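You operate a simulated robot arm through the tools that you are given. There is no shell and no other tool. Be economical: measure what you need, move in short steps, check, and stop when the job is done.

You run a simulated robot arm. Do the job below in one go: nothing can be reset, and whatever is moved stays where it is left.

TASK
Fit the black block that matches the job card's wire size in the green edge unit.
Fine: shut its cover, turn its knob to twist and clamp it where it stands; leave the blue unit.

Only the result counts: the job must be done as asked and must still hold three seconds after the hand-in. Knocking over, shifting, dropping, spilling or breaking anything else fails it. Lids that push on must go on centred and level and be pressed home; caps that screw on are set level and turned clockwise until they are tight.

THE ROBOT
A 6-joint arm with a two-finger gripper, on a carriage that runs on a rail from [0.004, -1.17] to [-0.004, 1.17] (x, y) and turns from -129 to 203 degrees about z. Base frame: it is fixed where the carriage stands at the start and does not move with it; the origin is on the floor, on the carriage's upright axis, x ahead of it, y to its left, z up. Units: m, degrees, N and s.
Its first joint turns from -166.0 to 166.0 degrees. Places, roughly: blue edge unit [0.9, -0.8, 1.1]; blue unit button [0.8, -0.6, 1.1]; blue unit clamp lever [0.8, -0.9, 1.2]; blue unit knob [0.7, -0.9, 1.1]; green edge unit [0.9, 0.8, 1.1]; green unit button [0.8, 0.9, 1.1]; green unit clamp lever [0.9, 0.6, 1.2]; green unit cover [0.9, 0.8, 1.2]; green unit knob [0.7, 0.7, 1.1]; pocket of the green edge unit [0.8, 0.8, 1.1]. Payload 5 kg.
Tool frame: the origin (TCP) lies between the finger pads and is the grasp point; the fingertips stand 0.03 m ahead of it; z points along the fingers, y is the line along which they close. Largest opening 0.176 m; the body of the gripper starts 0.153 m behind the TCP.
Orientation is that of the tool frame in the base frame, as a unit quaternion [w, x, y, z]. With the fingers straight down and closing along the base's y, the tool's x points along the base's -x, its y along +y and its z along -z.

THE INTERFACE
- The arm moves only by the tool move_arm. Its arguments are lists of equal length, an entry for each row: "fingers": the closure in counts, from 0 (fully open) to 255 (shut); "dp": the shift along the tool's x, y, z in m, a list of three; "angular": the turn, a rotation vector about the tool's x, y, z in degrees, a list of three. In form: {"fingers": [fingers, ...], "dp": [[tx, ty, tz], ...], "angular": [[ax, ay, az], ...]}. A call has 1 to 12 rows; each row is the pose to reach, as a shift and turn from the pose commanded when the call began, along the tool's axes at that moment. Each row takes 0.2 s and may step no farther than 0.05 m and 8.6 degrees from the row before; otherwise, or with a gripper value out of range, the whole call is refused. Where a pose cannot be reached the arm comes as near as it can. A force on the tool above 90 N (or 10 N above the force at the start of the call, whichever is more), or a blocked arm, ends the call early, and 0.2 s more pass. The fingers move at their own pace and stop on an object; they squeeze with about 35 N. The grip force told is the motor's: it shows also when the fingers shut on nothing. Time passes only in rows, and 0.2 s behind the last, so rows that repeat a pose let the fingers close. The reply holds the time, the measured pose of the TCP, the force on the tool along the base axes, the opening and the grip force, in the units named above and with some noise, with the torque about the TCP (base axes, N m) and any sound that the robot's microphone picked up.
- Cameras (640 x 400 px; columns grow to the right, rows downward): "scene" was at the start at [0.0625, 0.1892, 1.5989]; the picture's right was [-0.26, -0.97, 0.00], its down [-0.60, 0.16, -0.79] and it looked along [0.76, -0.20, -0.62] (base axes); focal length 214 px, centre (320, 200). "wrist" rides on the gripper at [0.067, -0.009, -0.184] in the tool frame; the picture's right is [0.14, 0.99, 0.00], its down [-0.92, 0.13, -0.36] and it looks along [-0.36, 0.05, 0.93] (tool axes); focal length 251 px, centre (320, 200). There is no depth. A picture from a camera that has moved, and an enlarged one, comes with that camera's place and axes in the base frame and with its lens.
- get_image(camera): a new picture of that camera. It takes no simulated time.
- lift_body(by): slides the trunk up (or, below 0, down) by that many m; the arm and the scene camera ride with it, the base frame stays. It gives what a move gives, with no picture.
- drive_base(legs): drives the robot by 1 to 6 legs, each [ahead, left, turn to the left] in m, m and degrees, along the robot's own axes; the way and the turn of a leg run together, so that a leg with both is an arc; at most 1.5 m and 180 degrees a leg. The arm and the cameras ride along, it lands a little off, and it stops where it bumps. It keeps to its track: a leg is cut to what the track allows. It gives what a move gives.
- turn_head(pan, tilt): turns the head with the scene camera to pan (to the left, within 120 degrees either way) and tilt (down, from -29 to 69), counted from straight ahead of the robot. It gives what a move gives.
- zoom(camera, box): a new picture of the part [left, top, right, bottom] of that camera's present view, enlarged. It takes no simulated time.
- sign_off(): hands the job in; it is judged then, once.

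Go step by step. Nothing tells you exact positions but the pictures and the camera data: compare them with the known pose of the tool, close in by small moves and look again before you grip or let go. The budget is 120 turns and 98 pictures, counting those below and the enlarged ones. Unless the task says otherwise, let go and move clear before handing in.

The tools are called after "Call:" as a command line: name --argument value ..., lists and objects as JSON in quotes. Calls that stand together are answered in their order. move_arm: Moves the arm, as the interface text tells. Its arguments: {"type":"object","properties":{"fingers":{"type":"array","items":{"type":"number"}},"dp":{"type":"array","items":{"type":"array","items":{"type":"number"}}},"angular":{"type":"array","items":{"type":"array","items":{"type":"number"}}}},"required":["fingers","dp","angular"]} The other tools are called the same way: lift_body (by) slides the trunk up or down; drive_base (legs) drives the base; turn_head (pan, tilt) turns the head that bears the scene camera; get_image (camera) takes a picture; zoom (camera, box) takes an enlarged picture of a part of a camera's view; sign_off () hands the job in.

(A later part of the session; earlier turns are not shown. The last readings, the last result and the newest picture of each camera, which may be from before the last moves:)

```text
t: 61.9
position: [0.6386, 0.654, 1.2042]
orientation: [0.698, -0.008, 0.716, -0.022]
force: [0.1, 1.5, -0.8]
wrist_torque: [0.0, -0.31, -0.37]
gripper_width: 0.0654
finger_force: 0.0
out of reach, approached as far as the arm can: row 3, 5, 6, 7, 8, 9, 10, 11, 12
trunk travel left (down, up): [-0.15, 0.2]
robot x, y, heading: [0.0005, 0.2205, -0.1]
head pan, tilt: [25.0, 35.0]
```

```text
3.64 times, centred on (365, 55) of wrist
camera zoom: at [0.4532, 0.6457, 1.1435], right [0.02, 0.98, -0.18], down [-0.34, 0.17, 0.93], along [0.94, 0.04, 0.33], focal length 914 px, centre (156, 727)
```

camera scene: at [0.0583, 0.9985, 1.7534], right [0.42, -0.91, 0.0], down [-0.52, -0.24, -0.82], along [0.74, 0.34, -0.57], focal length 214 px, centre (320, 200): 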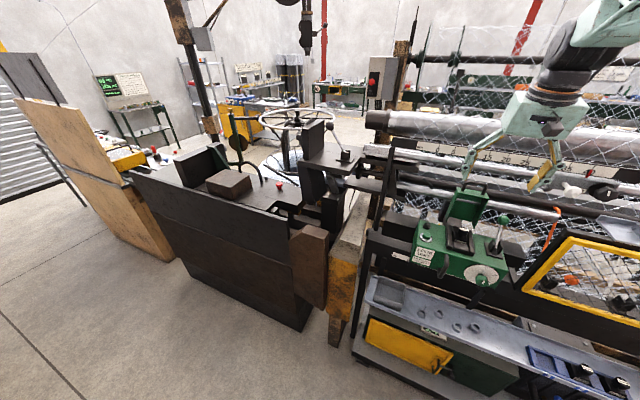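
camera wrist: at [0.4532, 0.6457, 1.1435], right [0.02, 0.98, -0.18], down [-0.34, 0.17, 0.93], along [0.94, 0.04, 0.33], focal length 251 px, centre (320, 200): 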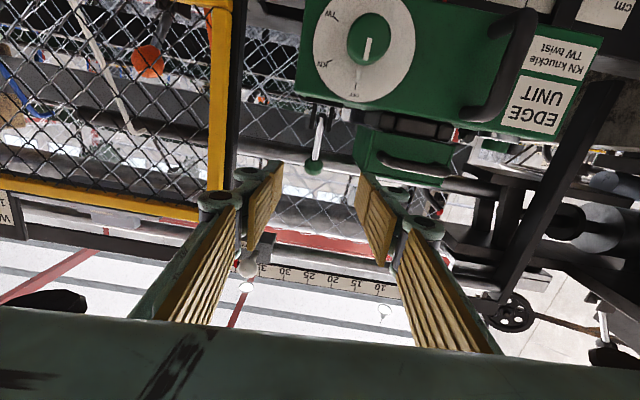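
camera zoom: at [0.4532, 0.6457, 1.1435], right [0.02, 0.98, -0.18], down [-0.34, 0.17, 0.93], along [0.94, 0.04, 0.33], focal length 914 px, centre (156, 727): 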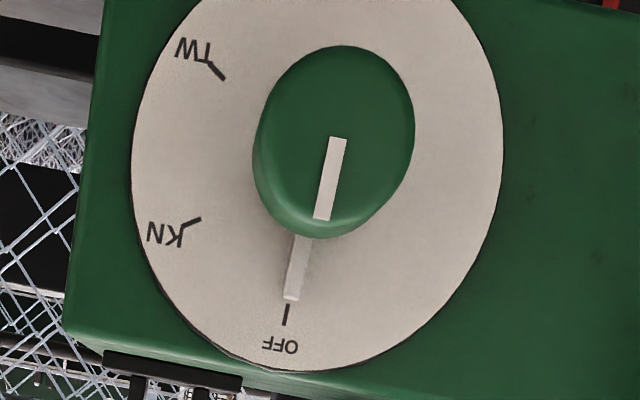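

TW is 120° clockwise from OFF, and the knob axis is at y≈0.673, z≈1.077. The arm is near its inner limit here, so I'll drive 15 cm more to the right before lining up.

Call:
drive_base --legs '[[0, -0.15, 0]]'

Call:
move_arm --fingers '[160, 160, 160, 160, 160, 160]' --dp '[[0.02, 0.035, -0.01], [0.047, 0.07, -0.012], [0.073, 0.105, -0.012], [0.1, 0.14, -0.012], [0.12, 0.17, -0.012], [0.12, 0.17, -0.012]]' --angular '[[-0.3, -0.4, 0.6], [-0.6, -0.8, 1.2], [-0.9, -1.2, 1.8], [-1.13, -1.46, 2.43], [-1.13, -1.46, 2.43], [-1.13, -1.46, 2.43]]'

Call:
get_image --camera "wrist"

```text
t: 63.4
position: [0.6376, 0.5021, 1.2062]
orientation: [0.698, -0.007, 0.716, -0.022]
force: [0.0, 0.2, -1.0]
wrist_torque: [0.0, -0.02, -0.03]
gripper_width: 0.0656
finger_force: 0.0
trunk travel left (down, up): [-0.15, 0.2]
robot x, y, heading: [-0.0011, 0.0632, 0.0]
head pan, tilt: [25.0, 35.0]
```

```text
t: 64.8
position: [0.6259, 0.6682, 1.0794]
orientation: [0.707, 0.001, 0.707, -0.002]
force: [0.3, 0.4, -0.4]
wrist_torque: [0.02, -0.14, -0.13]
gripper_width: 0.0654
finger_force: 0.1
out of reach, approached as far as the arm can: row 2, 3, 4
trunk travel left (down, up): [-0.15, 0.2]
robot x, y, heading: [-0.0018, 0.0676, 0.2]
head pan, tilt: [25.0, 35.0]
```

```text
23 pictures are left
camera wrist: at [0.4423, 0.6591, 1.0138], right [0.0, 0.99, -0.14], down [-0.36, 0.13, 0.92], along [0.93, 0.05, 0.36], focal length 251 px, centre (320, 200)
```

wrist: 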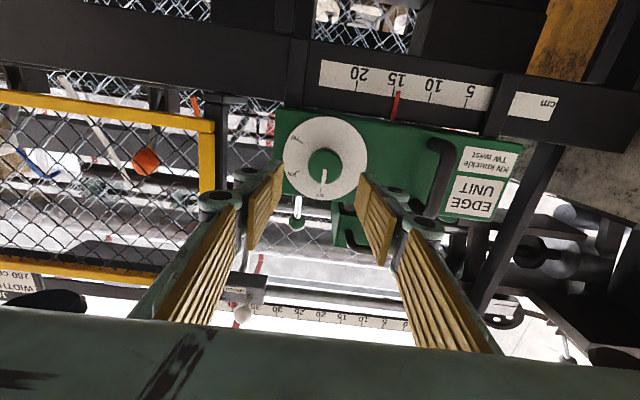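

Aligned with the knob. Advancing so the pads straddle it.

Call:
move_arm --fingers '[160, 160, 160]' --dp '[[0.0046, 0.0048, 0.037], [0.0046, 0.0048, 0.072], [0.0046, 0.0048, 0.072]]' --angular '[[0, 0, 0], [0, 0, 0], [0, 0, 0]]'

Call:
zoom --camera "wrist" --box '[220, 100, 420, 230]'

```text
t: 65.6
position: [0.698, 0.6726, 1.0738]
orientation: [0.707, 0.0, 0.707, 0.0]
force: [0.8, -0.2, -0.3]
wrist_torque: [-0.02, -0.13, 0.03]
gripper_width: 0.0654
finger_force: 0.1
trunk travel left (down, up): [-0.15, 0.2]
robot x, y, heading: [-0.0025, 0.0709, -0.2]
head pan, tilt: [25.0, 35.0]
```

```text
3.08 times, centred on (320, 165) of wrist
camera zoom: at [0.5141, 0.6628, 1.0087], right [0.0, 0.99, -0.14], down [-0.36, 0.13, 0.92], along [0.93, 0.05, 0.36], focal length 774 px, centre (320, 308)
```

zoom: 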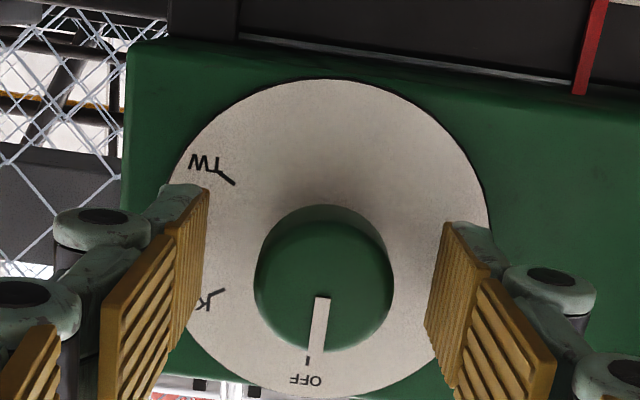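

Centred on the knob. Closing, then starting a clockwise turn.

Call:
move_arm --fingers '[200, 255, 255, 255]' --dp '[[0, 0, 0], [0, 0, 0], [0, 0, 0], [0, 0, 0]]' --angular '[[0, 0, 0], [0, 0, 0], [0, 0, 0], [0, 0, 0]]'

Call:
move_arm --fingers '[255, 255, 255, 255]' --dp '[[0, 0, 0], [0, 0, 0], [0, 0, 0], [0, 0, 0]]' --angular '[[0, 0, 7], [0, 0, 14], [0, 0, 21], [0, 0, 28]]'

Call:
zoom --camera "wrist" --box '[220, 100, 420, 230]'

```text
t: 66.6
position: [0.6967, 0.6731, 1.074]
orientation: [0.707, 0.001, 0.707, 0.001]
force: [2.7, 6.2, 1.8]
wrist_torque: [0.0, -0.09, 0.29]
gripper_width: 0.0372
finger_force: 45.1
trunk travel left (down, up): [-0.15, 0.2]
robot x, y, heading: [-0.0021, 0.0727, -0.0]
head pan, tilt: [25.0, 35.0]
```

```text
t: 67.5
position: [0.721, 0.7507, 1.1219]
orientation: [0.686, 0.12, 0.714, 0.079]
force: [-6.7, 4.7, -2.2]
wrist_torque: [-0.05, -0.02, 0.03]
gripper_width: 0.0
finger_force: 44.9
out of reach, approached as far as the arm can: row 1, 2, 3, 4
trunk travel left (down, up): [-0.15, 0.2]
robot x, y, heading: [-0.0043, 0.0671, 0.4]
head pan, tilt: [25.0, 35.0]
stopped in row 4: the force on the tool passed its limit at 112 N (the readings are from after the stop); the commanded pose is now the measured one
```

```text
3.08 times, centred on (320, 165) of wrist
camera zoom: at [0.5348, 0.7707, 1.0658], right [0.06, 0.99, 0.14], down [-0.32, -0.12, 0.94], along [0.94, -0.1, 0.31], focal length 774 px, centre (320, 308)
```

zoom: 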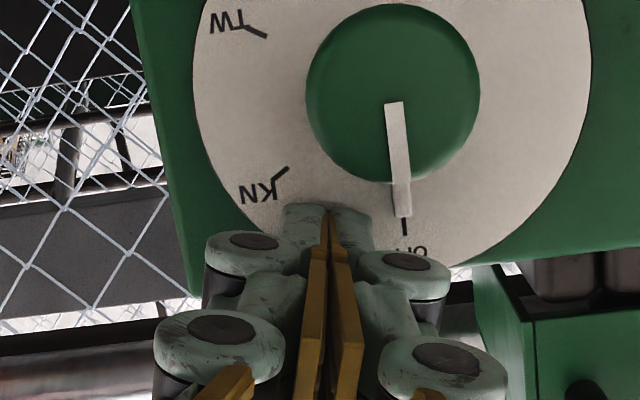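

The arm ran out of wrist range in that direction and slipped off; the knob still reads OFF. I'll back straight out, then pre-rotate the other way so the turn runs back into range.

Call:
move_arm --fingers '[255, 255, 255]' --dp '[[0, 0, -0.04], [0, 0, -0.08], [0, 0, -0.1]]' --angular '[[0, 0, 0], [0, 0, 0], [0, 0, 0]]'

Call:
get_image --camera "wrist"

Call:
get_image --camera "scene"

```text
t: 68.3
position: [0.6258, 0.7644, 1.1348]
orientation: [0.685, 0.121, 0.715, 0.074]
force: [0.3, -0.5, -0.8]
wrist_torque: [0.0, -0.02, -0.02]
gripper_width: 0.0002
finger_force: 45.7
out of reach, approached as far as the arm can: row 2, 3
trunk travel left (down, up): [-0.15, 0.2]
robot x, y, heading: [0.0005, 0.0696, 0.3]
head pan, tilt: [25.0, 35.0]
```

```text
20 pictures are left
camera wrist: at [0.4394, 0.7846, 1.0786], right [0.07, 0.99, 0.14], down [-0.32, -0.11, 0.94], along [0.94, -0.11, 0.31], focal length 251 px, centre (320, 200)
```

wrist: 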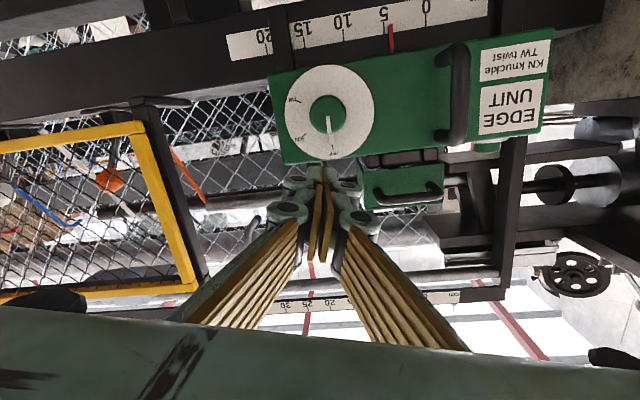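

```text
19 pictures are left
camera scene: at [0.058, 0.3174, 1.6036], right [0.43, -0.91, 0.0], down [-0.52, -0.24, -0.82], along [0.74, 0.35, -0.57], focal length 214 px, centre (320, 200)
```

scene: 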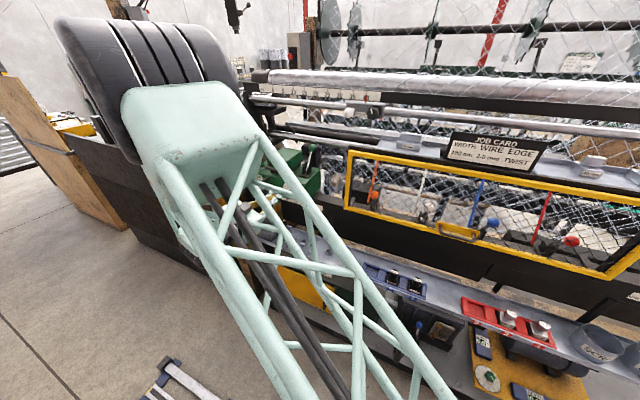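

My slip slid the whole green unit about 10 cm to the left along its beam: the dial is now at y≈0.773, and the red index moved too. I'll recover the arm pose, then use the unit's front handle to slide it back to where it stood.

Call:
move_arm --fingers '[200, 160, 160, 160, 160, 160, 160, 160, 160]' --dp '[[-0.02, -0.037, 0.002], [-0.04, -0.075, 0.004], [-0.059, -0.112, 0.006], [-0.079, -0.149, 0.008], [-0.099, -0.186, 0.01], [-0.118, -0.223, 0.012], [-0.138, -0.26, 0.014], [-0.158, -0.298, 0.016], [-0.158, -0.298, 0.016]]' --angular '[[0.6, 7.15, -2.04], [1.2, 14.3, -4.08], [1.8, 21.45, -6.1], [2.4, 28.6, -8.15], [3, 35.75, -10.2], [3.6, 42.9, -12.2], [4.2, 50, -14.3], [4.8, 57.2, -16.3], [4.8, 57.2, -16.3]]'

```text
t: 70.3
position: [0.6287, 0.4328, 1.2031]
orientation: [0.26, -0.002, 0.966, 0.007]
force: [0.4, -0.6, -0.2]
wrist_torque: [0.17, 0.09, 0.11]
gripper_width: 0.0653
finger_force: 0.1
trunk travel left (down, up): [-0.15, 0.2]
robot x, y, heading: [-0.0019, 0.067, 0.4]
head pan, tilt: [25.0, 35.0]
```

Call:
drive_base --legs '[[0, 0.528, 0]]'

Call:
lift_body --by -0.1

Call:
move_arm --fingers '[160, 160, 160]' --dp '[[-0.01, -0.035, -0.006], [-0.017, -0.068, -0.01], [-0.017, -0.068, -0.01]]' --angular '[[0, 0, 0], [0, 0, 0], [0, 0, 0]]'

Call:
get_image --camera "wrist"

Call:
zoom --camera "scene" --box '[400, 90, 500, 220]'

```text
t: 73.5
position: [0.6276, 0.9633, 1.2028]
orientation: [0.26, 0.001, 0.966, 0.005]
force: [1.5, -0.3, -0.4]
wrist_torque: [0.03, 0.0, 0.04]
gripper_width: 0.0656
finger_force: 0.0
trunk travel left (down, up): [-0.15, 0.2]
robot x, y, heading: [-0.0049, 0.6043, -0.1]
head pan, tilt: [25.0, 35.0]
```

```text
t: 74.9
position: [0.6281, 0.9629, 1.103]
orientation: [0.261, 0.001, 0.965, 0.004]
force: [-0.5, 0.1, 0.1]
wrist_torque: [0.04, -0.01, 0.0]
gripper_width: 0.0657
finger_force: 0.1
trunk travel left (down, up): [-0.05, 0.3]
robot x, y, heading: [-0.0031, 0.6042, -0.3]
head pan, tilt: [25.0, 35.0]
```

```text
t: 75.7
position: [0.6377, 0.8948, 1.1191]
orientation: [0.261, 0.001, 0.965, 0.005]
force: [-0.1, -0.1, -0.4]
wrist_torque: [0.09, -0.01, 0.08]
gripper_width: 0.0656
finger_force: 0.0
trunk travel left (down, up): [-0.05, 0.3]
robot x, y, heading: [-0.0002, 0.602, -0.2]
head pan, tilt: [25.0, 35.0]
```

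```text
18 pictures are left
camera wrist: at [0.4872, 0.8837, 1.2436], right [-0.12, 0.99, -0.06], down [0.62, 0.12, 0.78], along [0.78, 0.06, -0.62], focal length 251 px, centre (320, 200)
```

wrist: 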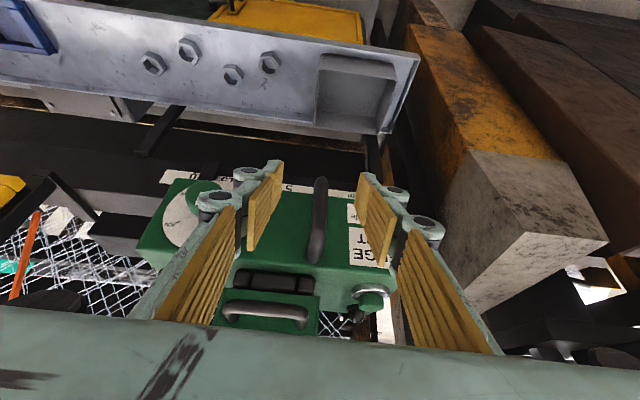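

```text
3.08 times, centred on (450, 155) of scene
camera zoom: at [0.0685, 0.7982, 1.5229], right [-0.16, -0.99, 0.0], down [-0.38, 0.06, -0.92], along [0.91, -0.15, -0.39], focal length 660 px, centre (-80, 338)
```

zoom: 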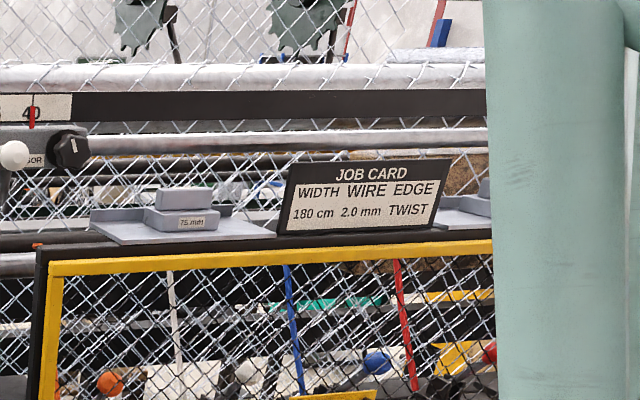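

The head got knocked off aim, so I'll re-aim it. The unit's front handle bar is at about (0.69, 0.90, 1.08), between the fingers; closing in on it.

Call:
turn_head --pan 25 --tilt 35

Call:
move_arm --fingers '[160, 160, 160]' --dp '[[-0.015, 0.003, 0.026], [-0.0297, 0.005, 0.0522], [-0.0297, 0.005, 0.0522]]' --angular '[[0, 0, 0], [0, 0, 0], [0, 0, 0]]'

Call:
get_image --camera "wrist"

Call:
zoom --camera "scene" --box '[400, 90, 500, 220]'

```text
t: 76.3
position: [0.6362, 0.8952, 1.1182]
orientation: [0.26, 0.001, 0.966, 0.004]
force: [-0.3, 0.6, 0.1]
wrist_torque: [-0.02, -0.01, 0.02]
gripper_width: 0.0657
finger_force: 0.1
trunk travel left (down, up): [-0.05, 0.3]
robot x, y, heading: [-0.004, 0.6036, -0.5]
head pan, tilt: [25.0, 35.0]
```

```text
t: 77.1
position: [0.6899, 0.8989, 1.0865]
orientation: [0.26, 0.001, 0.966, 0.004]
force: [1.3, 0.1, -0.9]
wrist_torque: [-0.07, 0.1, -0.02]
gripper_width: 0.0656
finger_force: 0.0
trunk travel left (down, up): [-0.05, 0.3]
robot x, y, heading: [-0.0053, 0.6045, -0.3]
head pan, tilt: [25.0, 35.0]
```

```text
16 pictures are left
camera wrist: at [0.5401, 0.8895, 1.2123], right [-0.12, 0.99, -0.06], down [0.62, 0.12, 0.78], along [0.78, 0.06, -0.63], focal length 251 px, centre (320, 200)
```

wrist: 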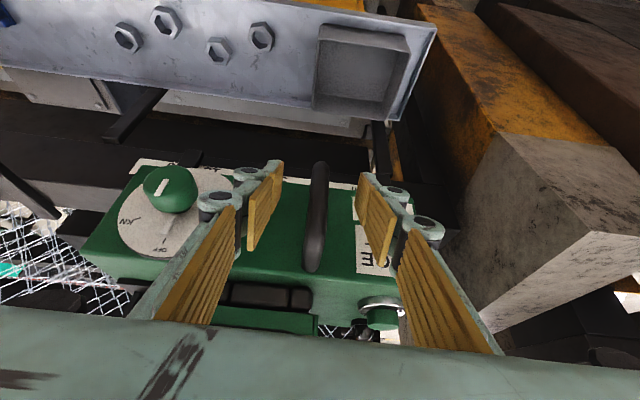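

```text
3.08 times, centred on (450, 155) of scene
camera zoom: at [0.0678, 0.8304, 1.5119], right [0.18, -0.98, 0.0], down [-0.49, -0.09, -0.87], along [0.85, 0.16, -0.49], focal length 660 px, centre (-80, 338)
```

zoom: 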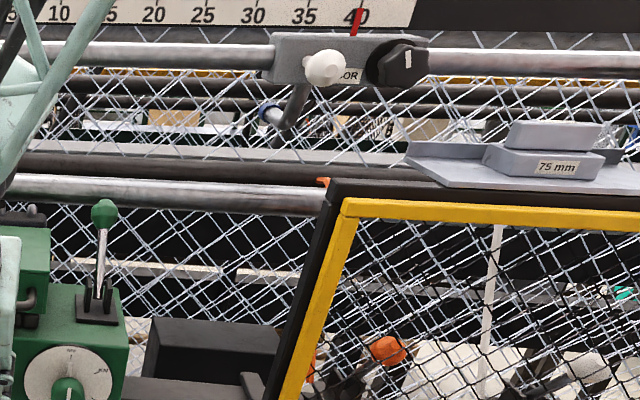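

The handle is between the pads. Gripping and dragging the unit back toward −y.

Call:
move_arm --fingers '[255, 255, 255, 255, 255, 255, 255, 255, 255, 255]' --dp '[[0, 0, 0], [0, 0, 0], [0, 0, 0], [0, -0.015, 0], [0, -0.03, 0], [0, -0.045, 0], [0, -0.06, 0], [0, -0.075, 0], [0, -0.085, 0], [0, -0.085, 0]]' --angular '[[0, 0, 0], [0, 0, 0], [0, 0, 0], [0, 0, 0], [0, 0, 0], [0, 0, 0], [0, 0, 0], [0, 0, 0], [0, 0, 0], [0, 0, 0]]'

Call:
turn_head --pan 25 --tilt 35

Call:
zoom --camera "scene" --box '[400, 90, 500, 220]'

```text
t: 79.3
position: [0.689, 0.8146, 1.0887]
orientation: [0.26, 0.002, 0.965, 0.003]
force: [-13.0, -2.7, -8.1]
wrist_torque: [-0.11, 0.54, -0.07]
gripper_width: 0.0155
finger_force: 45.1
trunk travel left (down, up): [-0.05, 0.3]
robot x, y, heading: [-0.002, 0.5976, -0.3]
head pan, tilt: [25.0, 35.0]
```

```text
t: 79.9
position: [0.6895, 0.8143, 1.0879]
orientation: [0.26, 0.001, 0.965, 0.004]
force: [-11.8, -5.4, -7.5]
wrist_torque: [-0.24, 0.77, -0.13]
gripper_width: 0.0151
finger_force: 44.6
trunk travel left (down, up): [-0.05, 0.3]
robot x, y, heading: [-0.0037, 0.6041, -0.2]
head pan, tilt: [25.0, 35.0]
```

```text
3.08 times, centred on (450, 155) of scene
camera zoom: at [0.057, 0.8505, 1.5036], right [0.42, -0.91, 0.0], down [-0.52, -0.24, -0.82], along [0.74, 0.34, -0.57], focal length 660 px, centre (-80, 338)
```

zoom: 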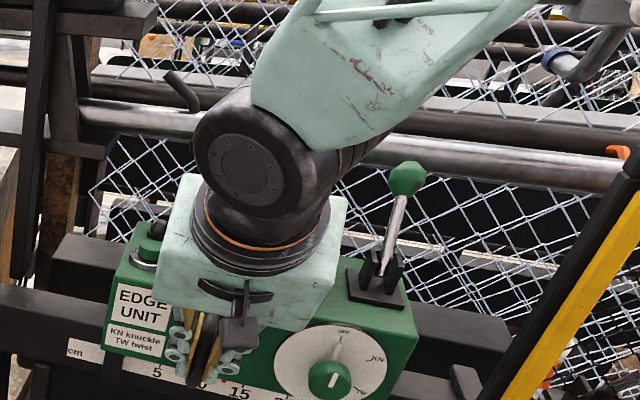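

The unit slides easily with the handle. Comparing against the identical earlier view, it needs about 22 mm more.

Call:
move_arm --fingers '[255, 255, 255, 255]' --dp '[[0, -0.008, 0], [0, -0.016, 0], [0, -0.022, 0], [0, -0.022, 0]]' --angular '[[0, 0, 0], [0, 0, 0], [0, 0, 0], [0, 0, 0]]'

Call:
zoom --camera "scene" --box '[400, 90, 500, 220]'

```text
t: 80.9
position: [0.6896, 0.7924, 1.0878]
orientation: [0.261, 0.001, 0.965, 0.005]
force: [-5.3, 1.0, -0.7]
wrist_torque: [-0.1, 0.1, 0.02]
gripper_width: 0.0155
finger_force: 44.9
trunk travel left (down, up): [-0.05, 0.3]
robot x, y, heading: [-0.0009, 0.5998, -0.5]
head pan, tilt: [25.0, 35.0]
```

```text
3.08 times, centred on (450, 155) of scene
camera zoom: at [0.0573, 0.8508, 1.5036], right [0.42, -0.91, 0.0], down [-0.52, -0.24, -0.82], along [0.74, 0.34, -0.57], focal length 660 px, centre (-80, 338)
```

zoom: 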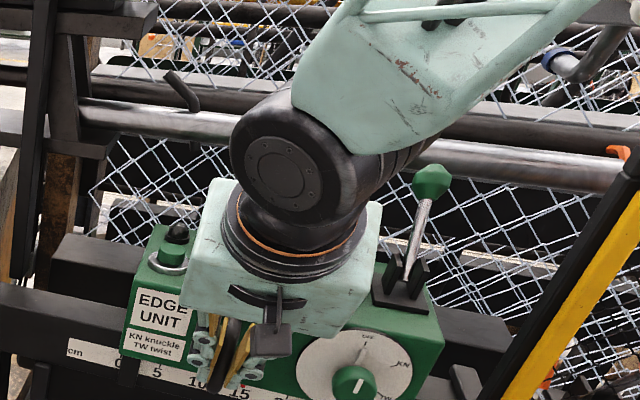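

The label, lever and dial now match the earlier view within a millimetre or two, so the unit is back. I'll release the handle, retreat, and reposition for another go at the knob from further right, where the arm is less folded.

Call:
move_arm --fingers '[160, 160, 160, 160, 160]' --dp '[[0, 0, 0], [0, 0, 0], [0.02, 0, -0.035], [0.04, 0, -0.07], [0.04, 0, -0.07]]' --angular '[[0, 0, 0], [0, 0, 0], [0, 0, 0], [0, 0, 0], [0, 0, 0]]'

Call:
lift_body --by 0.1

Call:
drive_base --legs '[[0, -0.65, 0]]'

```text
t: 82.1
position: [0.6164, 0.7929, 1.1286]
orientation: [0.261, 0.001, 0.965, 0.005]
force: [-1.9, -0.2, 0.8]
wrist_torque: [0.05, -0.19, 0.0]
gripper_width: 0.0657
finger_force: 0.0
trunk travel left (down, up): [-0.05, 0.3]
robot x, y, heading: [-0.0041, 0.6019, -0.2]
head pan, tilt: [25.0, 35.0]
```

```text
t: 83.4
position: [0.6185, 0.793, 1.2277]
orientation: [0.26, 0.001, 0.965, 0.004]
force: [0.3, -0.3, 0.6]
wrist_torque: [0.05, -0.01, 0.03]
gripper_width: 0.0657
finger_force: 0.1
trunk travel left (down, up): [-0.15, 0.2]
robot x, y, heading: [-0.0003, 0.6039, -0.1]
head pan, tilt: [25.0, 35.0]
```

```text
t: 87.2
position: [0.6219, 0.1429, 1.227]
orientation: [0.26, 0.002, 0.966, 0.004]
force: [0.4, -0.3, -0.1]
wrist_torque: [0.0, -0.05, -0.01]
gripper_width: 0.0655
finger_force: 0.0
trunk travel left (down, up): [-0.15, 0.2]
robot x, y, heading: [0.0011, -0.0484, -0.5]
head pan, tilt: [25.0, 35.0]
```

Call:
move_arm --fingers '[160, 160, 160, 160, 160, 160, 160, 160, 160, 160, 160, 160]' --dp '[[0.0065, 0.042, 0.0075], [0.013, 0.084, 0.015], [0.0195, 0.126, 0.0225], [0.026, 0.168, 0.03], [0.0325, 0.21, 0.0375], [0.039, 0.252, 0.045], [0.0455, 0.294, 0.0525], [0.052, 0.336, 0.06], [0.0585, 0.378, 0.0675], [0.065, 0.42, 0.075], [0.071, 0.462, 0.082], [0.071, 0.48, 0.082]]' --angular '[[0, -5.5, 0], [0, -11, 0], [0, -16.5, 0], [0, -22, 0], [0, -27.5, 0], [0, -33, 0], [0, -38.5, 0], [0, -44, 0], [0, -49.5, 0], [0, -55, 0], [0, -59.8, 0], [0, -59.8, 0]]'

Call:
move_arm --fingers '[160, 160, 160, 160, 160, 160, 160]' --dp '[[0, 0, 0], [0, 0, 0], [0, 0, 0], [0, 0, 0], [0, 0, 0], [0, 0, 0], [0, 0, 0]]' --angular '[[0, 0, -8], [0, 0, -16], [0, 0, -24], [0, 0, -32], [0, 0, -40], [0, 0, -48], [0, 0, -56]]'

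```text
t: 89.8
position: [0.6045, 0.6244, 1.1238]
orientation: [0.707, 0.005, 0.707, 0.002]
force: [0.5, 1.8, -0.4]
wrist_torque: [0.01, -0.13, -0.08]
gripper_width: 0.0656
finger_force: 0.1
trunk travel left (down, up): [-0.15, 0.2]
robot x, y, heading: [-0.0004, -0.0423, -0.4]
head pan, tilt: [25.0, 35.0]
```

```text
t: 91.4
position: [0.6034, 0.6243, 1.1256]
orientation: [0.625, -0.328, 0.626, -0.331]
force: [0.2, 0.2, -0.5]
wrist_torque: [0.01, 0.03, 0.02]
gripper_width: 0.0657
finger_force: 0.1
trunk travel left (down, up): [-0.15, 0.2]
robot x, y, heading: [0.0003, -0.0416, -0.5]
head pan, tilt: [25.0, 35.0]
```

No reach trouble here, and roll −56° works. I'll continue to about −122° so the turn can run up to the known-good zero.

Call:
move_arm --fingers '[160, 160, 160, 160, 160, 160, 160, 160, 160]' --dp '[[0, 0, 0], [0, 0, 0], [0, 0, 0], [0, 0, 0], [0, 0, 0], [0, 0, 0], [0, 0, 0], [0, 0, 0], [0, 0, 0]]' --angular '[[0, 0, -8], [0, 0, -16], [0, 0, -24], [0, 0, -32], [0, 0, -40], [0, 0, -48], [0, 0, -56], [0, 0, -64], [0, 0, -66]]'

Call:
get_image --camera "wrist"

```text
t: 93.4
position: [0.6051, 0.6233, 1.1247]
orientation: [-0.343, 0.616, -0.347, 0.618]
force: [0.1, 0.1, 1.5]
wrist_torque: [-0.02, 0.01, 0.01]
gripper_width: 0.0658
finger_force: 0.0
trunk travel left (down, up): [-0.15, 0.2]
robot x, y, heading: [-0.0025, -0.0461, -0.2]
head pan, tilt: [25.0, 35.0]
```

```text
12 pictures are left
camera wrist: at [0.4206, 0.5726, 1.1686], right [0.0, -0.64, -0.77], down [-0.36, 0.72, -0.59], along [0.93, 0.28, -0.23], focal length 251 px, centre (320, 200)
```

wrist: 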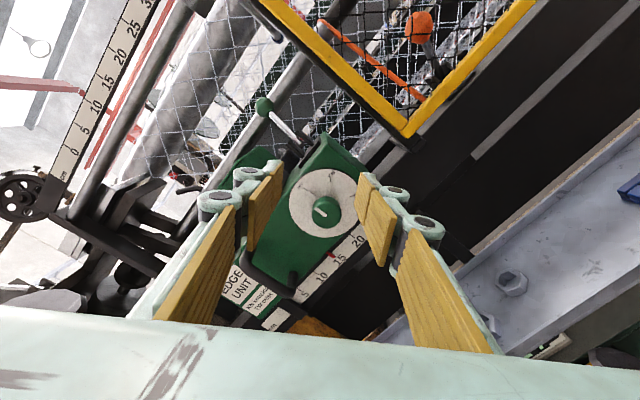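

Roll −122° is reached. Now I'll align with the knob axis, still standing off.

Call:
move_arm --fingers '[160, 160, 160]' --dp '[[-0.032, 0.007, 0.01], [-0.0648, 0.015, 0.025], [-0.0648, 0.015, 0.025]]' --angular '[[0, 0, 0], [0, 0, 0], [0, 0, 0]]'

Call:
zoom --camera "wrist" --box '[220, 110, 420, 235]'

```text
t: 94.2
position: [0.6301, 0.6717, 1.0764]
orientation: [-0.344, 0.616, -0.347, 0.618]
force: [0.5, 0.4, -1.3]
wrist_torque: [0.0, -0.19, -0.08]
gripper_width: 0.0653
finger_force: 0.0
trunk travel left (down, up): [-0.15, 0.2]
robot x, y, heading: [0.0008, -0.0446, -0.6]
head pan, tilt: [25.0, 35.0]
```

```text
3.20 times, centred on (320, 172) of wrist
camera zoom: at [0.4467, 0.6205, 1.121], right [0.0, -0.64, -0.77], down [-0.36, 0.72, -0.59], along [0.93, 0.28, -0.23], focal length 805 px, centre (320, 288)
```

zoom: 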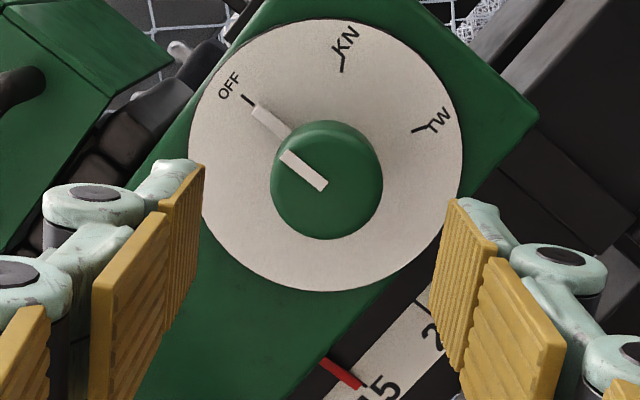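

A clear view: OFF→TW is about 120–125° clockwise. I'll advance onto the knob and grip.

Call:
move_arm --fingers '[160, 160, 160, 200, 255, 255, 255]' --dp '[[0.002, 0, 0.035], [0.002, 0, 0.068], [0.002, 0, 0.068], [0.002, 0, 0.068], [0.002, 0, 0.068], [0.002, 0, 0.068], [0.002, 0, 0.068]]' --angular '[[0, 0, 0], [0, 0, 0], [0, 0, 0], [0, 0, 0], [0, 0, 0], [0, 0, 0], [0, 0, 0]]'

Call:
move_arm --fingers '[255, 255]' --dp '[[0, 0, 0], [0, 0, 0]]' --angular '[[0, 0, 5], [0, 0, 10]]'

```text
t: 95.8
position: [0.6986, 0.6701, 1.0785]
orientation: [-0.343, 0.617, -0.347, 0.617]
force: [1.9, -4.8, -30.5]
wrist_torque: [0.17, 0.48, -0.52]
gripper_width: 0.0369
finger_force: 45.4
trunk travel left (down, up): [-0.15, 0.2]
robot x, y, heading: [0.0001, -0.0436, -0.3]
head pan, tilt: [25.0, 35.0]
```

```text
t: 96.4
position: [0.6989, 0.6698, 1.0771]
orientation: [-0.396, 0.584, -0.399, 0.585]
force: [3.4, -5.0, -37.4]
wrist_torque: [0.03, 0.92, -0.03]
gripper_width: 0.0367
finger_force: 45.0
trunk travel left (down, up): [-0.15, 0.2]
robot x, y, heading: [-0.0014, -0.0448, -0.3]
head pan, tilt: [25.0, 35.0]
```

The knob turns with the grip; I'm about 2 mm high, so I'll correct that and rotate on.

Call:
move_arm --fingers '[255, 255, 255, 255, 255, 255, 255, 255, 255, 255, 255, 255]' --dp '[[-0.0008, 0.0018, 0], [-0.0008, 0.0018, 0], [-0.0008, 0.0018, 0], [-0.0008, 0.0018, 0], [-0.0008, 0.0018, 0], [-0.0008, 0.0018, 0], [-0.0008, 0.0018, 0], [-0.0008, 0.0018, 0], [-0.0008, 0.0018, 0], [-0.0008, 0.0018, 0], [-0.0008, 0.0018, 0], [-0.0008, 0.0018, 0]]' --angular '[[0, 0, 8], [0, 0, 16], [0, 0, 24], [0, 0, 32], [0, 0, 40], [0, 0, 48], [0, 0, 56], [0, 0, 64], [0, 0, 72], [0, 0, 80], [0, 0, 88], [0, 0, 96]]'

Call:
zoom --camera "wrist" --box '[220, 110, 420, 235]'

```text
t: 99.0
position: [0.6992, 0.6687, 1.0775]
orientation: [0.701, -0.093, 0.701, -0.096]
force: [28.2, 5.4, 4.7]
wrist_torque: [-0.02, 0.25, 0.07]
gripper_width: 0.0367
finger_force: 45.0
trunk travel left (down, up): [-0.15, 0.2]
robot x, y, heading: [0.0044, -0.0436, -0.5]
head pan, tilt: [25.0, 35.0]
```

```text
3.20 times, centred on (320, 172) of wrist
camera zoom: at [0.5155, 0.6437, 1.0165], right [0.01, 0.92, -0.39], down [-0.36, 0.37, 0.86], along [0.93, 0.14, 0.33], focal length 805 px, centre (320, 288)
```

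zoom: 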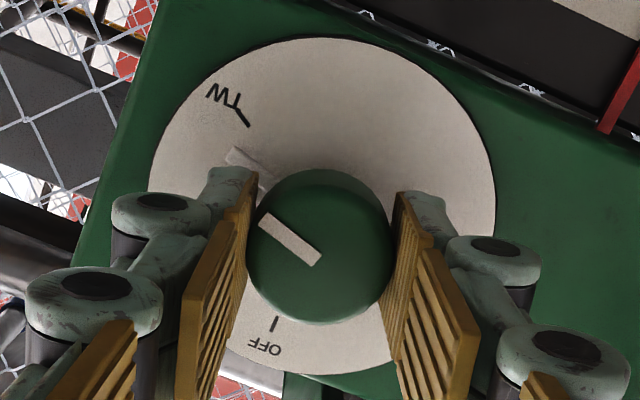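

The pointer is about 15° short of TW. Turning the rest.

Call:
move_arm --fingers '[255, 255, 255, 255]' --dp '[[0, 0, 0], [0, 0, 0], [0, 0, 0], [0, 0, 0]]' --angular '[[0, 0, 5], [0, 0, 10], [0, 0, 15], [0, 0, 15]]'

Call:
zoom --camera "wrist" --box '[220, 110, 420, 235]'

```text
t: 100.0
position: [0.7, 0.6689, 1.077]
orientation: [0.707, -0.001, 0.707, -0.005]
force: [35.0, 6.1, 11.6]
wrist_torque: [-0.45, -0.67, 0.16]
gripper_width: 0.0368
finger_force: 45.1
trunk travel left (down, up): [-0.15, 0.2]
robot x, y, heading: [-0.0004, -0.0469, -0.6]
head pan, tilt: [25.0, 35.0]
```

```text
3.20 times, centred on (320, 172) of wrist
camera zoom: at [0.5156, 0.6599, 1.0116], right [0.01, 0.99, -0.15], down [-0.36, 0.14, 0.92], along [0.93, 0.05, 0.36], focal length 805 px, centre (320, 288)
```

zoom: 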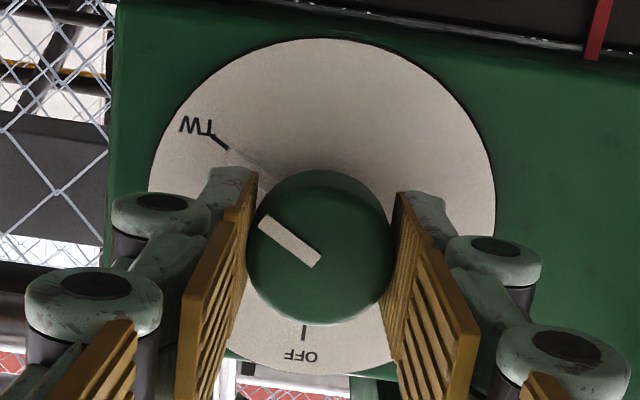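

The pointer is on the TW tick. I'll release and back straight out, then look at the blue unit's lever to see which way "clamped" is.

Call:
move_arm --fingers '[200, 160, 160, 160, 160, 160]' --dp '[[0, 0, 0], [0, 0, 0], [0, 0, 0], [0, 0, -0.03], [0, 0, -0.06], [0, 0, -0.085]]' --angular '[[0, 0, 0], [0, 0, 0], [0, 0, 0], [0, 0, 0], [0, 0, 0], [0, 0, 0]]'

Call:
turn_head --pan -42 --tilt 25

Call:
get_image --camera "scene"

```text
t: 101.4
position: [0.6125, 0.669, 1.0776]
orientation: [0.707, -0.002, 0.707, -0.005]
force: [0.0, 0.2, -0.3]
wrist_torque: [-0.03, -0.03, 0.01]
gripper_width: 0.065
finger_force: 0.0
trunk travel left (down, up): [-0.15, 0.2]
robot x, y, heading: [0.0008, -0.0464, -0.1]
head pan, tilt: [25.0, 35.0]
```

```text
t: 102.8
position: [0.6122, 0.6705, 1.0773]
orientation: [0.707, -0.002, 0.707, -0.005]
force: [0.8, -0.6, -0.8]
wrist_torque: [0.02, 0.04, 0.02]
gripper_width: 0.0659
finger_force: 0.0
trunk travel left (down, up): [-0.15, 0.2]
robot x, y, heading: [-0.0025, -0.0434, -0.6]
head pan, tilt: [-42.0, 25.0]
```

```text
8 pictures are left
camera scene: at [0.0489, 0.1048, 1.6193], right [-0.67, -0.74, 0.0], down [-0.31, 0.28, -0.91], along [0.67, -0.61, -0.42], focal length 214 px, centre (320, 200)
```

scene: 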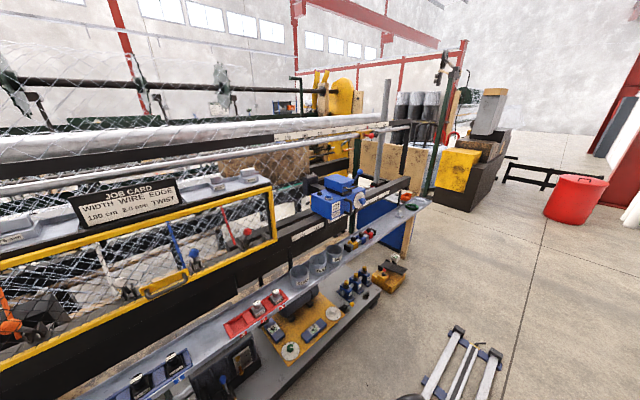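

Call:
zoom --camera "scene" --box '[300, 165, 380, 225]'

```text
6.67 times, centred on (340, 195) of scene
camera zoom: at [0.0489, 0.1048, 1.6193], right [-0.67, -0.74, 0.0], down [-0.31, 0.28, -0.91], along [0.67, -0.61, -0.42], focal length 1430 px, centre (187, 233)
```

zoom: 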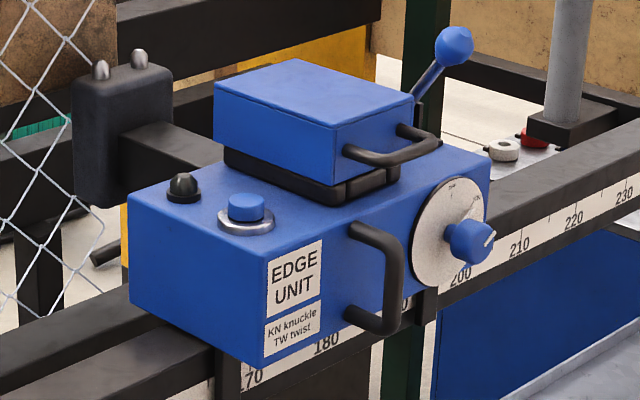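

The blue unit's lever is thrown forward toward the operator, while the green one leans back, so clamping means pulling the green lever forward and down. I'll reposition the arm and base for its ball.

Call:
move_arm --fingers '[150, 150, 150, 150, 150, 150, 150, 150, 150, 150, 150, 150]' --dp '[[-0.008, -0.04, 0], [-0.016, -0.08, 0], [-0.024, -0.12, 0], [-0.032, -0.16, 0], [-0.04, -0.2, 0], [-0.048, -0.24, 0], [-0.056, -0.28, 0], [-0.064, -0.32, 0], [-0.072, -0.36, 0], [-0.08, -0.4, 0], [-0.08, -0.44, 0], [-0.08, -0.45, 0]]' --angular '[[0, 4.5, 0], [0, 9, 0], [0, 13.5, 0], [0, 18, 0], [0, 22.5, 0], [0, 27, 0], [0, 31.5, 0], [0, 36, 0], [0, 40.5, 0], [0, 45, 0], [0, 45, 0], [0, 45, 0]]'

Call:
lift_body --by 0.15

Call:
drive_base --legs '[[0, 0.445, 0]]'

Call:
turn_head --pan 25 --tilt 35

Call:
get_image --camera "wrist"

```text
t: 105.3
position: [0.6106, 0.2215, 1.1605]
orientation: [0.382, 0.0, 0.924, -0.005]
force: [-0.1, -0.5, 0.5]
wrist_torque: [0.05, -0.01, 0.1]
gripper_width: 0.0725
finger_force: 0.0
trunk travel left (down, up): [-0.15, 0.2]
robot x, y, heading: [-0.0007, -0.0452, -0.2]
head pan, tilt: [-42.0, 25.0]
```

```text
t: 107.1
position: [0.6102, 0.2191, 1.3115]
orientation: [0.382, 0.0, 0.924, -0.005]
force: [0.1, 0.6, 0.3]
wrist_torque: [0.05, -0.02, -0.01]
gripper_width: 0.0724
finger_force: 0.1
trunk travel left (down, up): [-0.3, 0.05]
robot x, y, heading: [0.0004, -0.0466, -0.7]
head pan, tilt: [-42.0, 25.0]
```

```text
t: 109.9
position: [0.609, 0.6637, 1.3105]
orientation: [0.382, 0.0, 0.924, -0.005]
force: [-0.3, -0.4, 0.3]
wrist_torque: [-0.06, -0.01, -0.03]
gripper_width: 0.0725
finger_force: 0.0
trunk travel left (down, up): [-0.3, 0.05]
robot x, y, heading: [-0.0004, 0.3946, -0.2]
head pan, tilt: [-42.0, 25.0]
```

```text
t: 111.3
position: [0.6094, 0.6641, 1.309]
orientation: [0.382, 0.0, 0.924, -0.006]
force: [0.6, 0.3, 0.2]
wrist_torque: [0.03, 0.01, 0.0]
gripper_width: 0.0723
finger_force: 0.2
trunk travel left (down, up): [-0.3, 0.05]
robot x, y, heading: [-0.0018, 0.4, -0.4]
head pan, tilt: [25.0, 35.0]
```

```text
6 pictures are left
camera wrist: at [0.4322, 0.656, 1.3921], right [-0.09, 0.99, -0.11], down [0.4, 0.14, 0.91], along [0.91, 0.04, -0.41], focal length 251 px, centre (320, 200)
```

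wrist: 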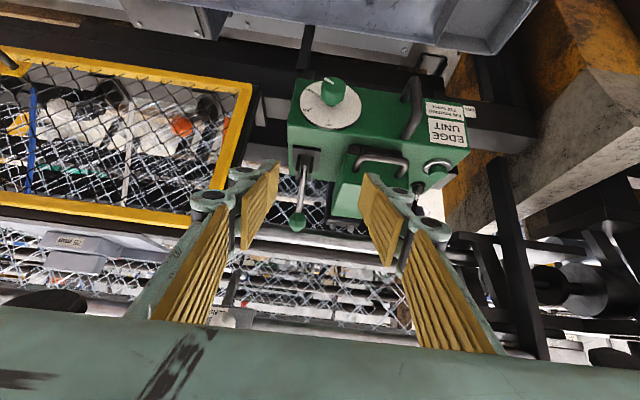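

The lever ball is at about (0.868, 0.640, 1.248). I'll move to a stand-off in front of it and check.

Call:
move_arm --fingers '[150, 150, 150, 150, 150, 150]' --dp '[[-0.02, -0.005, 0.034], [-0.04, -0.01, 0.068], [-0.06, -0.015, 0.102], [-0.08, -0.02, 0.136], [-0.1004, -0.024, 0.1697], [-0.1004, -0.024, 0.1697]]' --angular '[[0, 0, 0], [0, 0, 0], [0, 0, 0], [0, 0, 0], [0, 0, 0], [0, 0, 0]]'

Call:
get_image --camera "wrist"

```text
t: 112.7
position: [0.7999, 0.6394, 1.259]
orientation: [0.382, -0.001, 0.924, -0.005]
force: [0.6, 0.2, -0.5]
wrist_torque: [0.05, 0.04, 0.01]
gripper_width: 0.0727
finger_force: 0.0
trunk travel left (down, up): [-0.3, 0.05]
robot x, y, heading: [0.0004, 0.3983, -0.1]
head pan, tilt: [25.0, 35.0]
```

```text
5 pictures are left
camera wrist: at [0.6232, 0.6314, 1.3436], right [-0.1, 0.99, -0.11], down [0.4, 0.14, 0.91], along [0.91, 0.04, -0.41], focal length 251 px, centre (320, 200)
```

wrist: 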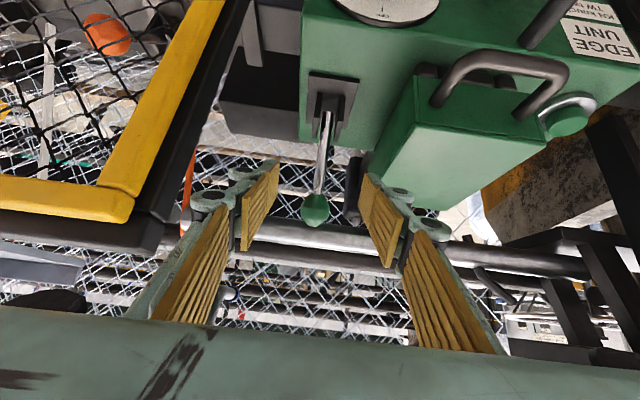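

The ball is at (0.863, 0.638, 1.248) by two views. Advancing and gripping it.

Call:
move_arm --fingers '[150, 150, 150, 200, 255, 255, 255]' --dp '[[-0.018, 0, 0.026], [-0.0368, -0.001, 0.0523], [-0.0368, -0.001, 0.0523], [-0.0368, -0.001, 0.0523], [-0.0368, -0.001, 0.0523], [-0.0368, -0.001, 0.0523], [-0.0368, -0.001, 0.0523]]' --angular '[[0, 0, 0], [0, 0, 0], [0, 0, 0], [0, 0, 0], [0, 0, 0], [0, 0, 0], [0, 0, 0]]'

```text
t: 114.3
position: [0.8621, 0.639, 1.2495]
orientation: [0.382, -0.001, 0.924, -0.005]
force: [5.6, 6.7, -3.3]
wrist_torque: [0.07, -0.16, 0.28]
gripper_width: 0.0319
finger_force: 44.3
trunk travel left (down, up): [-0.3, 0.05]
robot x, y, heading: [-0.0036, 0.394, -0.4]
head pan, tilt: [25.0, 35.0]
```

The ball is gripped (32 mm). Pulling it forward along its arc.

Call:
move_arm --fingers '[255, 255, 255, 255]' --dp '[[0.0085, 0, -0.0113], [0.017, 0, -0.0226], [0.03, 0, -0.0328], [0.0433, 0, -0.0429]]' --angular '[[0, 0, 0], [0, 0, 0], [0, 0, 0], [0, 0, 0]]'

```text
t: 115.3
position: [0.8005, 0.6374, 1.2494]
orientation: [0.381, -0.001, 0.924, -0.005]
force: [0.4, 0.7, 0.4]
wrist_torque: [0.02, -0.01, 0.03]
gripper_width: 0.0
finger_force: 44.2
trunk travel left (down, up): [-0.3, 0.05]
robot x, y, heading: [-0.0001, 0.4002, -0.1]
head pan, tilt: [25.0, 35.0]
```

Gripper width is 0, so the ball slipped out. Looking at where the lever is now.

Call:
get_image --camera "wrist"

```text
4 pictures are left
camera wrist: at [0.6243, 0.6297, 1.3334], right [-0.1, 0.99, -0.11], down [0.4, 0.14, 0.91], along [0.91, 0.04, -0.41], focal length 251 px, centre (320, 200)
```

wrist: 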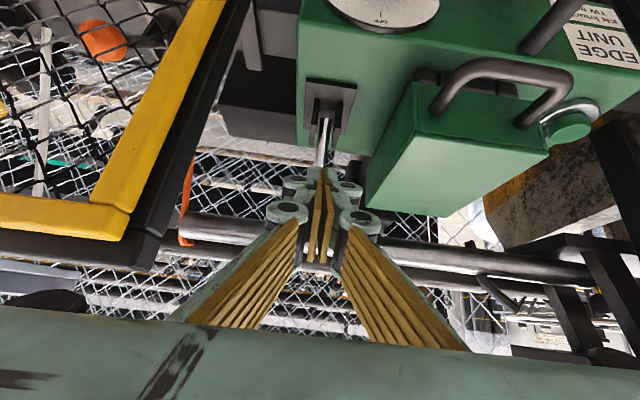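

The pads slipped off the smooth ball, so I'll hook it instead: go over the ball with closed fingers and come down just behind it.

Call:
move_arm --fingers '[255, 255, 255, 255, 255, 255]' --dp '[[-0.0283, 0, -0.0283], [-0.0636, 0, -0.0354], [-0.0884, 0, -0.0106], [-0.1047, 0, 0.0127], [-0.082, 0, 0.0354], [-0.082, 0, 0.0354]]' --angular '[[0, 0, 0], [0, 0, 0], [0, 0, 0], [0, 0, 0], [0, 0, 0], [0, 0, 0]]'

Call:
zoom --camera "wrist" --box '[220, 80, 420, 240]'

```text
t: 116.7
position: [0.8841, 0.6388, 1.2852]
orientation: [0.383, -0.001, 0.924, -0.005]
force: [-3.8, 1.0, 12.9]
wrist_torque: [0.01, 0.02, 0.0]
gripper_width: 0.0001
finger_force: 45.2
trunk travel left (down, up): [-0.3, 0.05]
robot x, y, heading: [-0.0011, 0.3964, -0.4]
head pan, tilt: [25.0, 35.0]
```

```text
2.50 times, centred on (320, 160) of wrist
camera zoom: at [0.7073, 0.6306, 1.3671], right [-0.1, 0.99, -0.11], down [0.4, 0.14, 0.91], along [0.91, 0.04, -0.4], focal length 629 px, centre (320, 300)
```

zoom: 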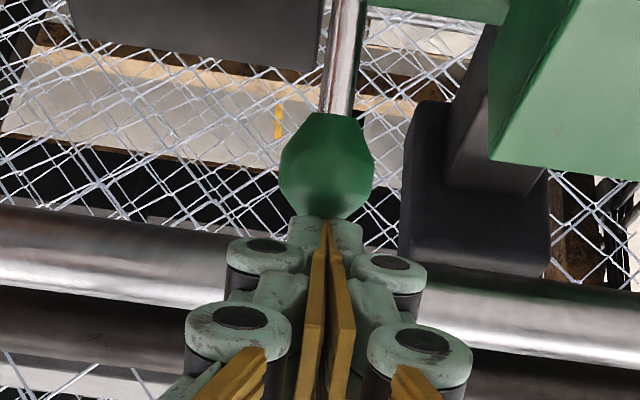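

The fingertips are over and behind the ball with light contact. Dragging it forward.

Call:
move_arm --fingers '[255, 255, 255, 255, 255]' --dp '[[0.013, 0, -0.0102], [0.0261, 0, -0.0205], [0.039, 0, -0.031], [0.0524, 0, -0.041], [0.067, 0, -0.048]]' --angular '[[0, 0, 0], [0, 0, 0], [0, 0, 0], [0, 0, 0], [0, 0, 0]]'

```text
t: 117.9
position: [0.8025, 0.6391, 1.2706]
orientation: [0.383, 0.0, 0.924, -0.005]
force: [0.5, -0.1, 0.7]
wrist_torque: [-0.01, 0.01, 0.0]
gripper_width: 0.0
finger_force: 45.2
trunk travel left (down, up): [-0.3, 0.05]
robot x, y, heading: [-0.0036, 0.3981, -0.2]
head pan, tilt: [25.0, 35.0]
```

Call:
get_image --camera "wrist"

```text
2 pictures are left
camera wrist: at [0.625, 0.6301, 1.353], right [-0.09, 0.99, -0.11], down [0.4, 0.14, 0.91], along [0.91, 0.04, -0.41], focal length 251 px, centre (320, 200)
```

wrist: 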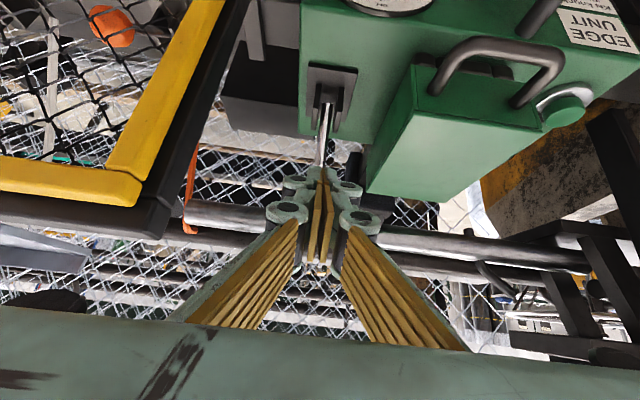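

The tip only skimmed the ball: it sits further back than I judged, at about (0.88, 0.638, 1.243), so my first grip caught just its edge. I'll regrip it properly centred.

Call:
move_arm --fingers '[150, 150, 150, 150, 150, 200, 255, 255, 255]' --dp '[[0, 0, 0], [0, 0, 0], [-0.018, -0.0005, 0.037], [-0.0353, -0.001, 0.0743], [-0.0353, -0.001, 0.0743], [-0.0353, -0.001, 0.0743], [-0.0353, -0.001, 0.0743], [-0.0353, -0.001, 0.0743], [-0.0353, -0.001, 0.0743]]' --angular '[[0, 0, 0], [0, 0, 0], [0, 0, 0], [0, 0, 0], [0, 0, 0], [0, 0, 0], [0, 0, 0], [0, 0, 0], [0, 0, 0]]'

```text
t: 119.9
position: [0.8804, 0.6363, 1.2421]
orientation: [0.382, -0.001, 0.924, -0.005]
force: [2.4, -2.7, -7.0]
wrist_torque: [-0.04, -0.16, -0.04]
gripper_width: 0.0309
finger_force: 45.0
trunk travel left (down, up): [-0.3, 0.05]
robot x, y, heading: [-0.0003, 0.3958, -0.3]
head pan, tilt: [25.0, 35.0]
```

Gripped again. I'll pull a little and read the force before going further.

Call:
move_arm --fingers '[255, 255, 255]' --dp '[[0.003, 0, -0.0055], [0.006, 0, -0.011], [0.01, 0, -0.017]]' --angular '[[0, 0, 0], [0, 0, 0], [0, 0, 0]]'

```text
t: 120.7
position: [0.8645, 0.6376, 1.2498]
orientation: [0.384, 0.001, 0.923, -0.006]
force: [19.1, -3.6, 16.6]
wrist_torque: [-0.1, -0.89, -0.08]
gripper_width: 0.0313
finger_force: 45.7
trunk travel left (down, up): [-0.3, 0.05]
robot x, y, heading: [0.0014, 0.3987, -0.3]
head pan, tilt: [25.0, 35.0]
```

It holds with moderate force and wants a slightly higher arc. Continuing gently.

Call:
move_arm --fingers '[255, 255, 255, 255]' --dp '[[0.003, 0, -0.008], [0.0066, 0, -0.0165], [0.013, 0, -0.0245], [0.0193, 0, -0.032]]' --angular '[[0, 0, 0], [0, 0, 0], [0, 0, 0], [0, 0, 0]]'

```text
t: 121.7
position: [0.8253, 0.6369, 1.2545]
orientation: [0.38, 0.0, 0.925, -0.005]
force: [8.1, -5.1, 1.4]
wrist_torque: [-0.13, -0.66, -0.22]
gripper_width: 0.0314
finger_force: 44.9
trunk travel left (down, up): [-0.3, 0.05]
robot x, y, heading: [-0.0021, 0.399, -0.4]
head pan, tilt: [25.0, 35.0]
```

The lever is following. Continuing forward and down.

Call:
move_arm --fingers '[255, 255, 255, 255, 255]' --dp '[[0.0101, 0, -0.0062], [0.0202, 0, -0.0124], [0.03, 0, -0.0165], [0.04, 0, -0.0205], [0.0509, 0, -0.0241]]' --angular '[[0, 0, 0], [0, 0, 0], [0, 0, 0], [0, 0, 0], [0, 0, 0]]'

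```text
t: 122.9
position: [0.772, 0.6382, 1.2363]
orientation: [0.382, -0.002, 0.924, -0.005]
force: [-2.6, 1.9, -4.0]
wrist_torque: [0.0, 0.01, 0.03]
gripper_width: 0.0
finger_force: 45.2
trunk travel left (down, up): [-0.3, 0.05]
robot x, y, heading: [-0.0031, 0.3966, -0.2]
head pan, tilt: [25.0, 35.0]
```

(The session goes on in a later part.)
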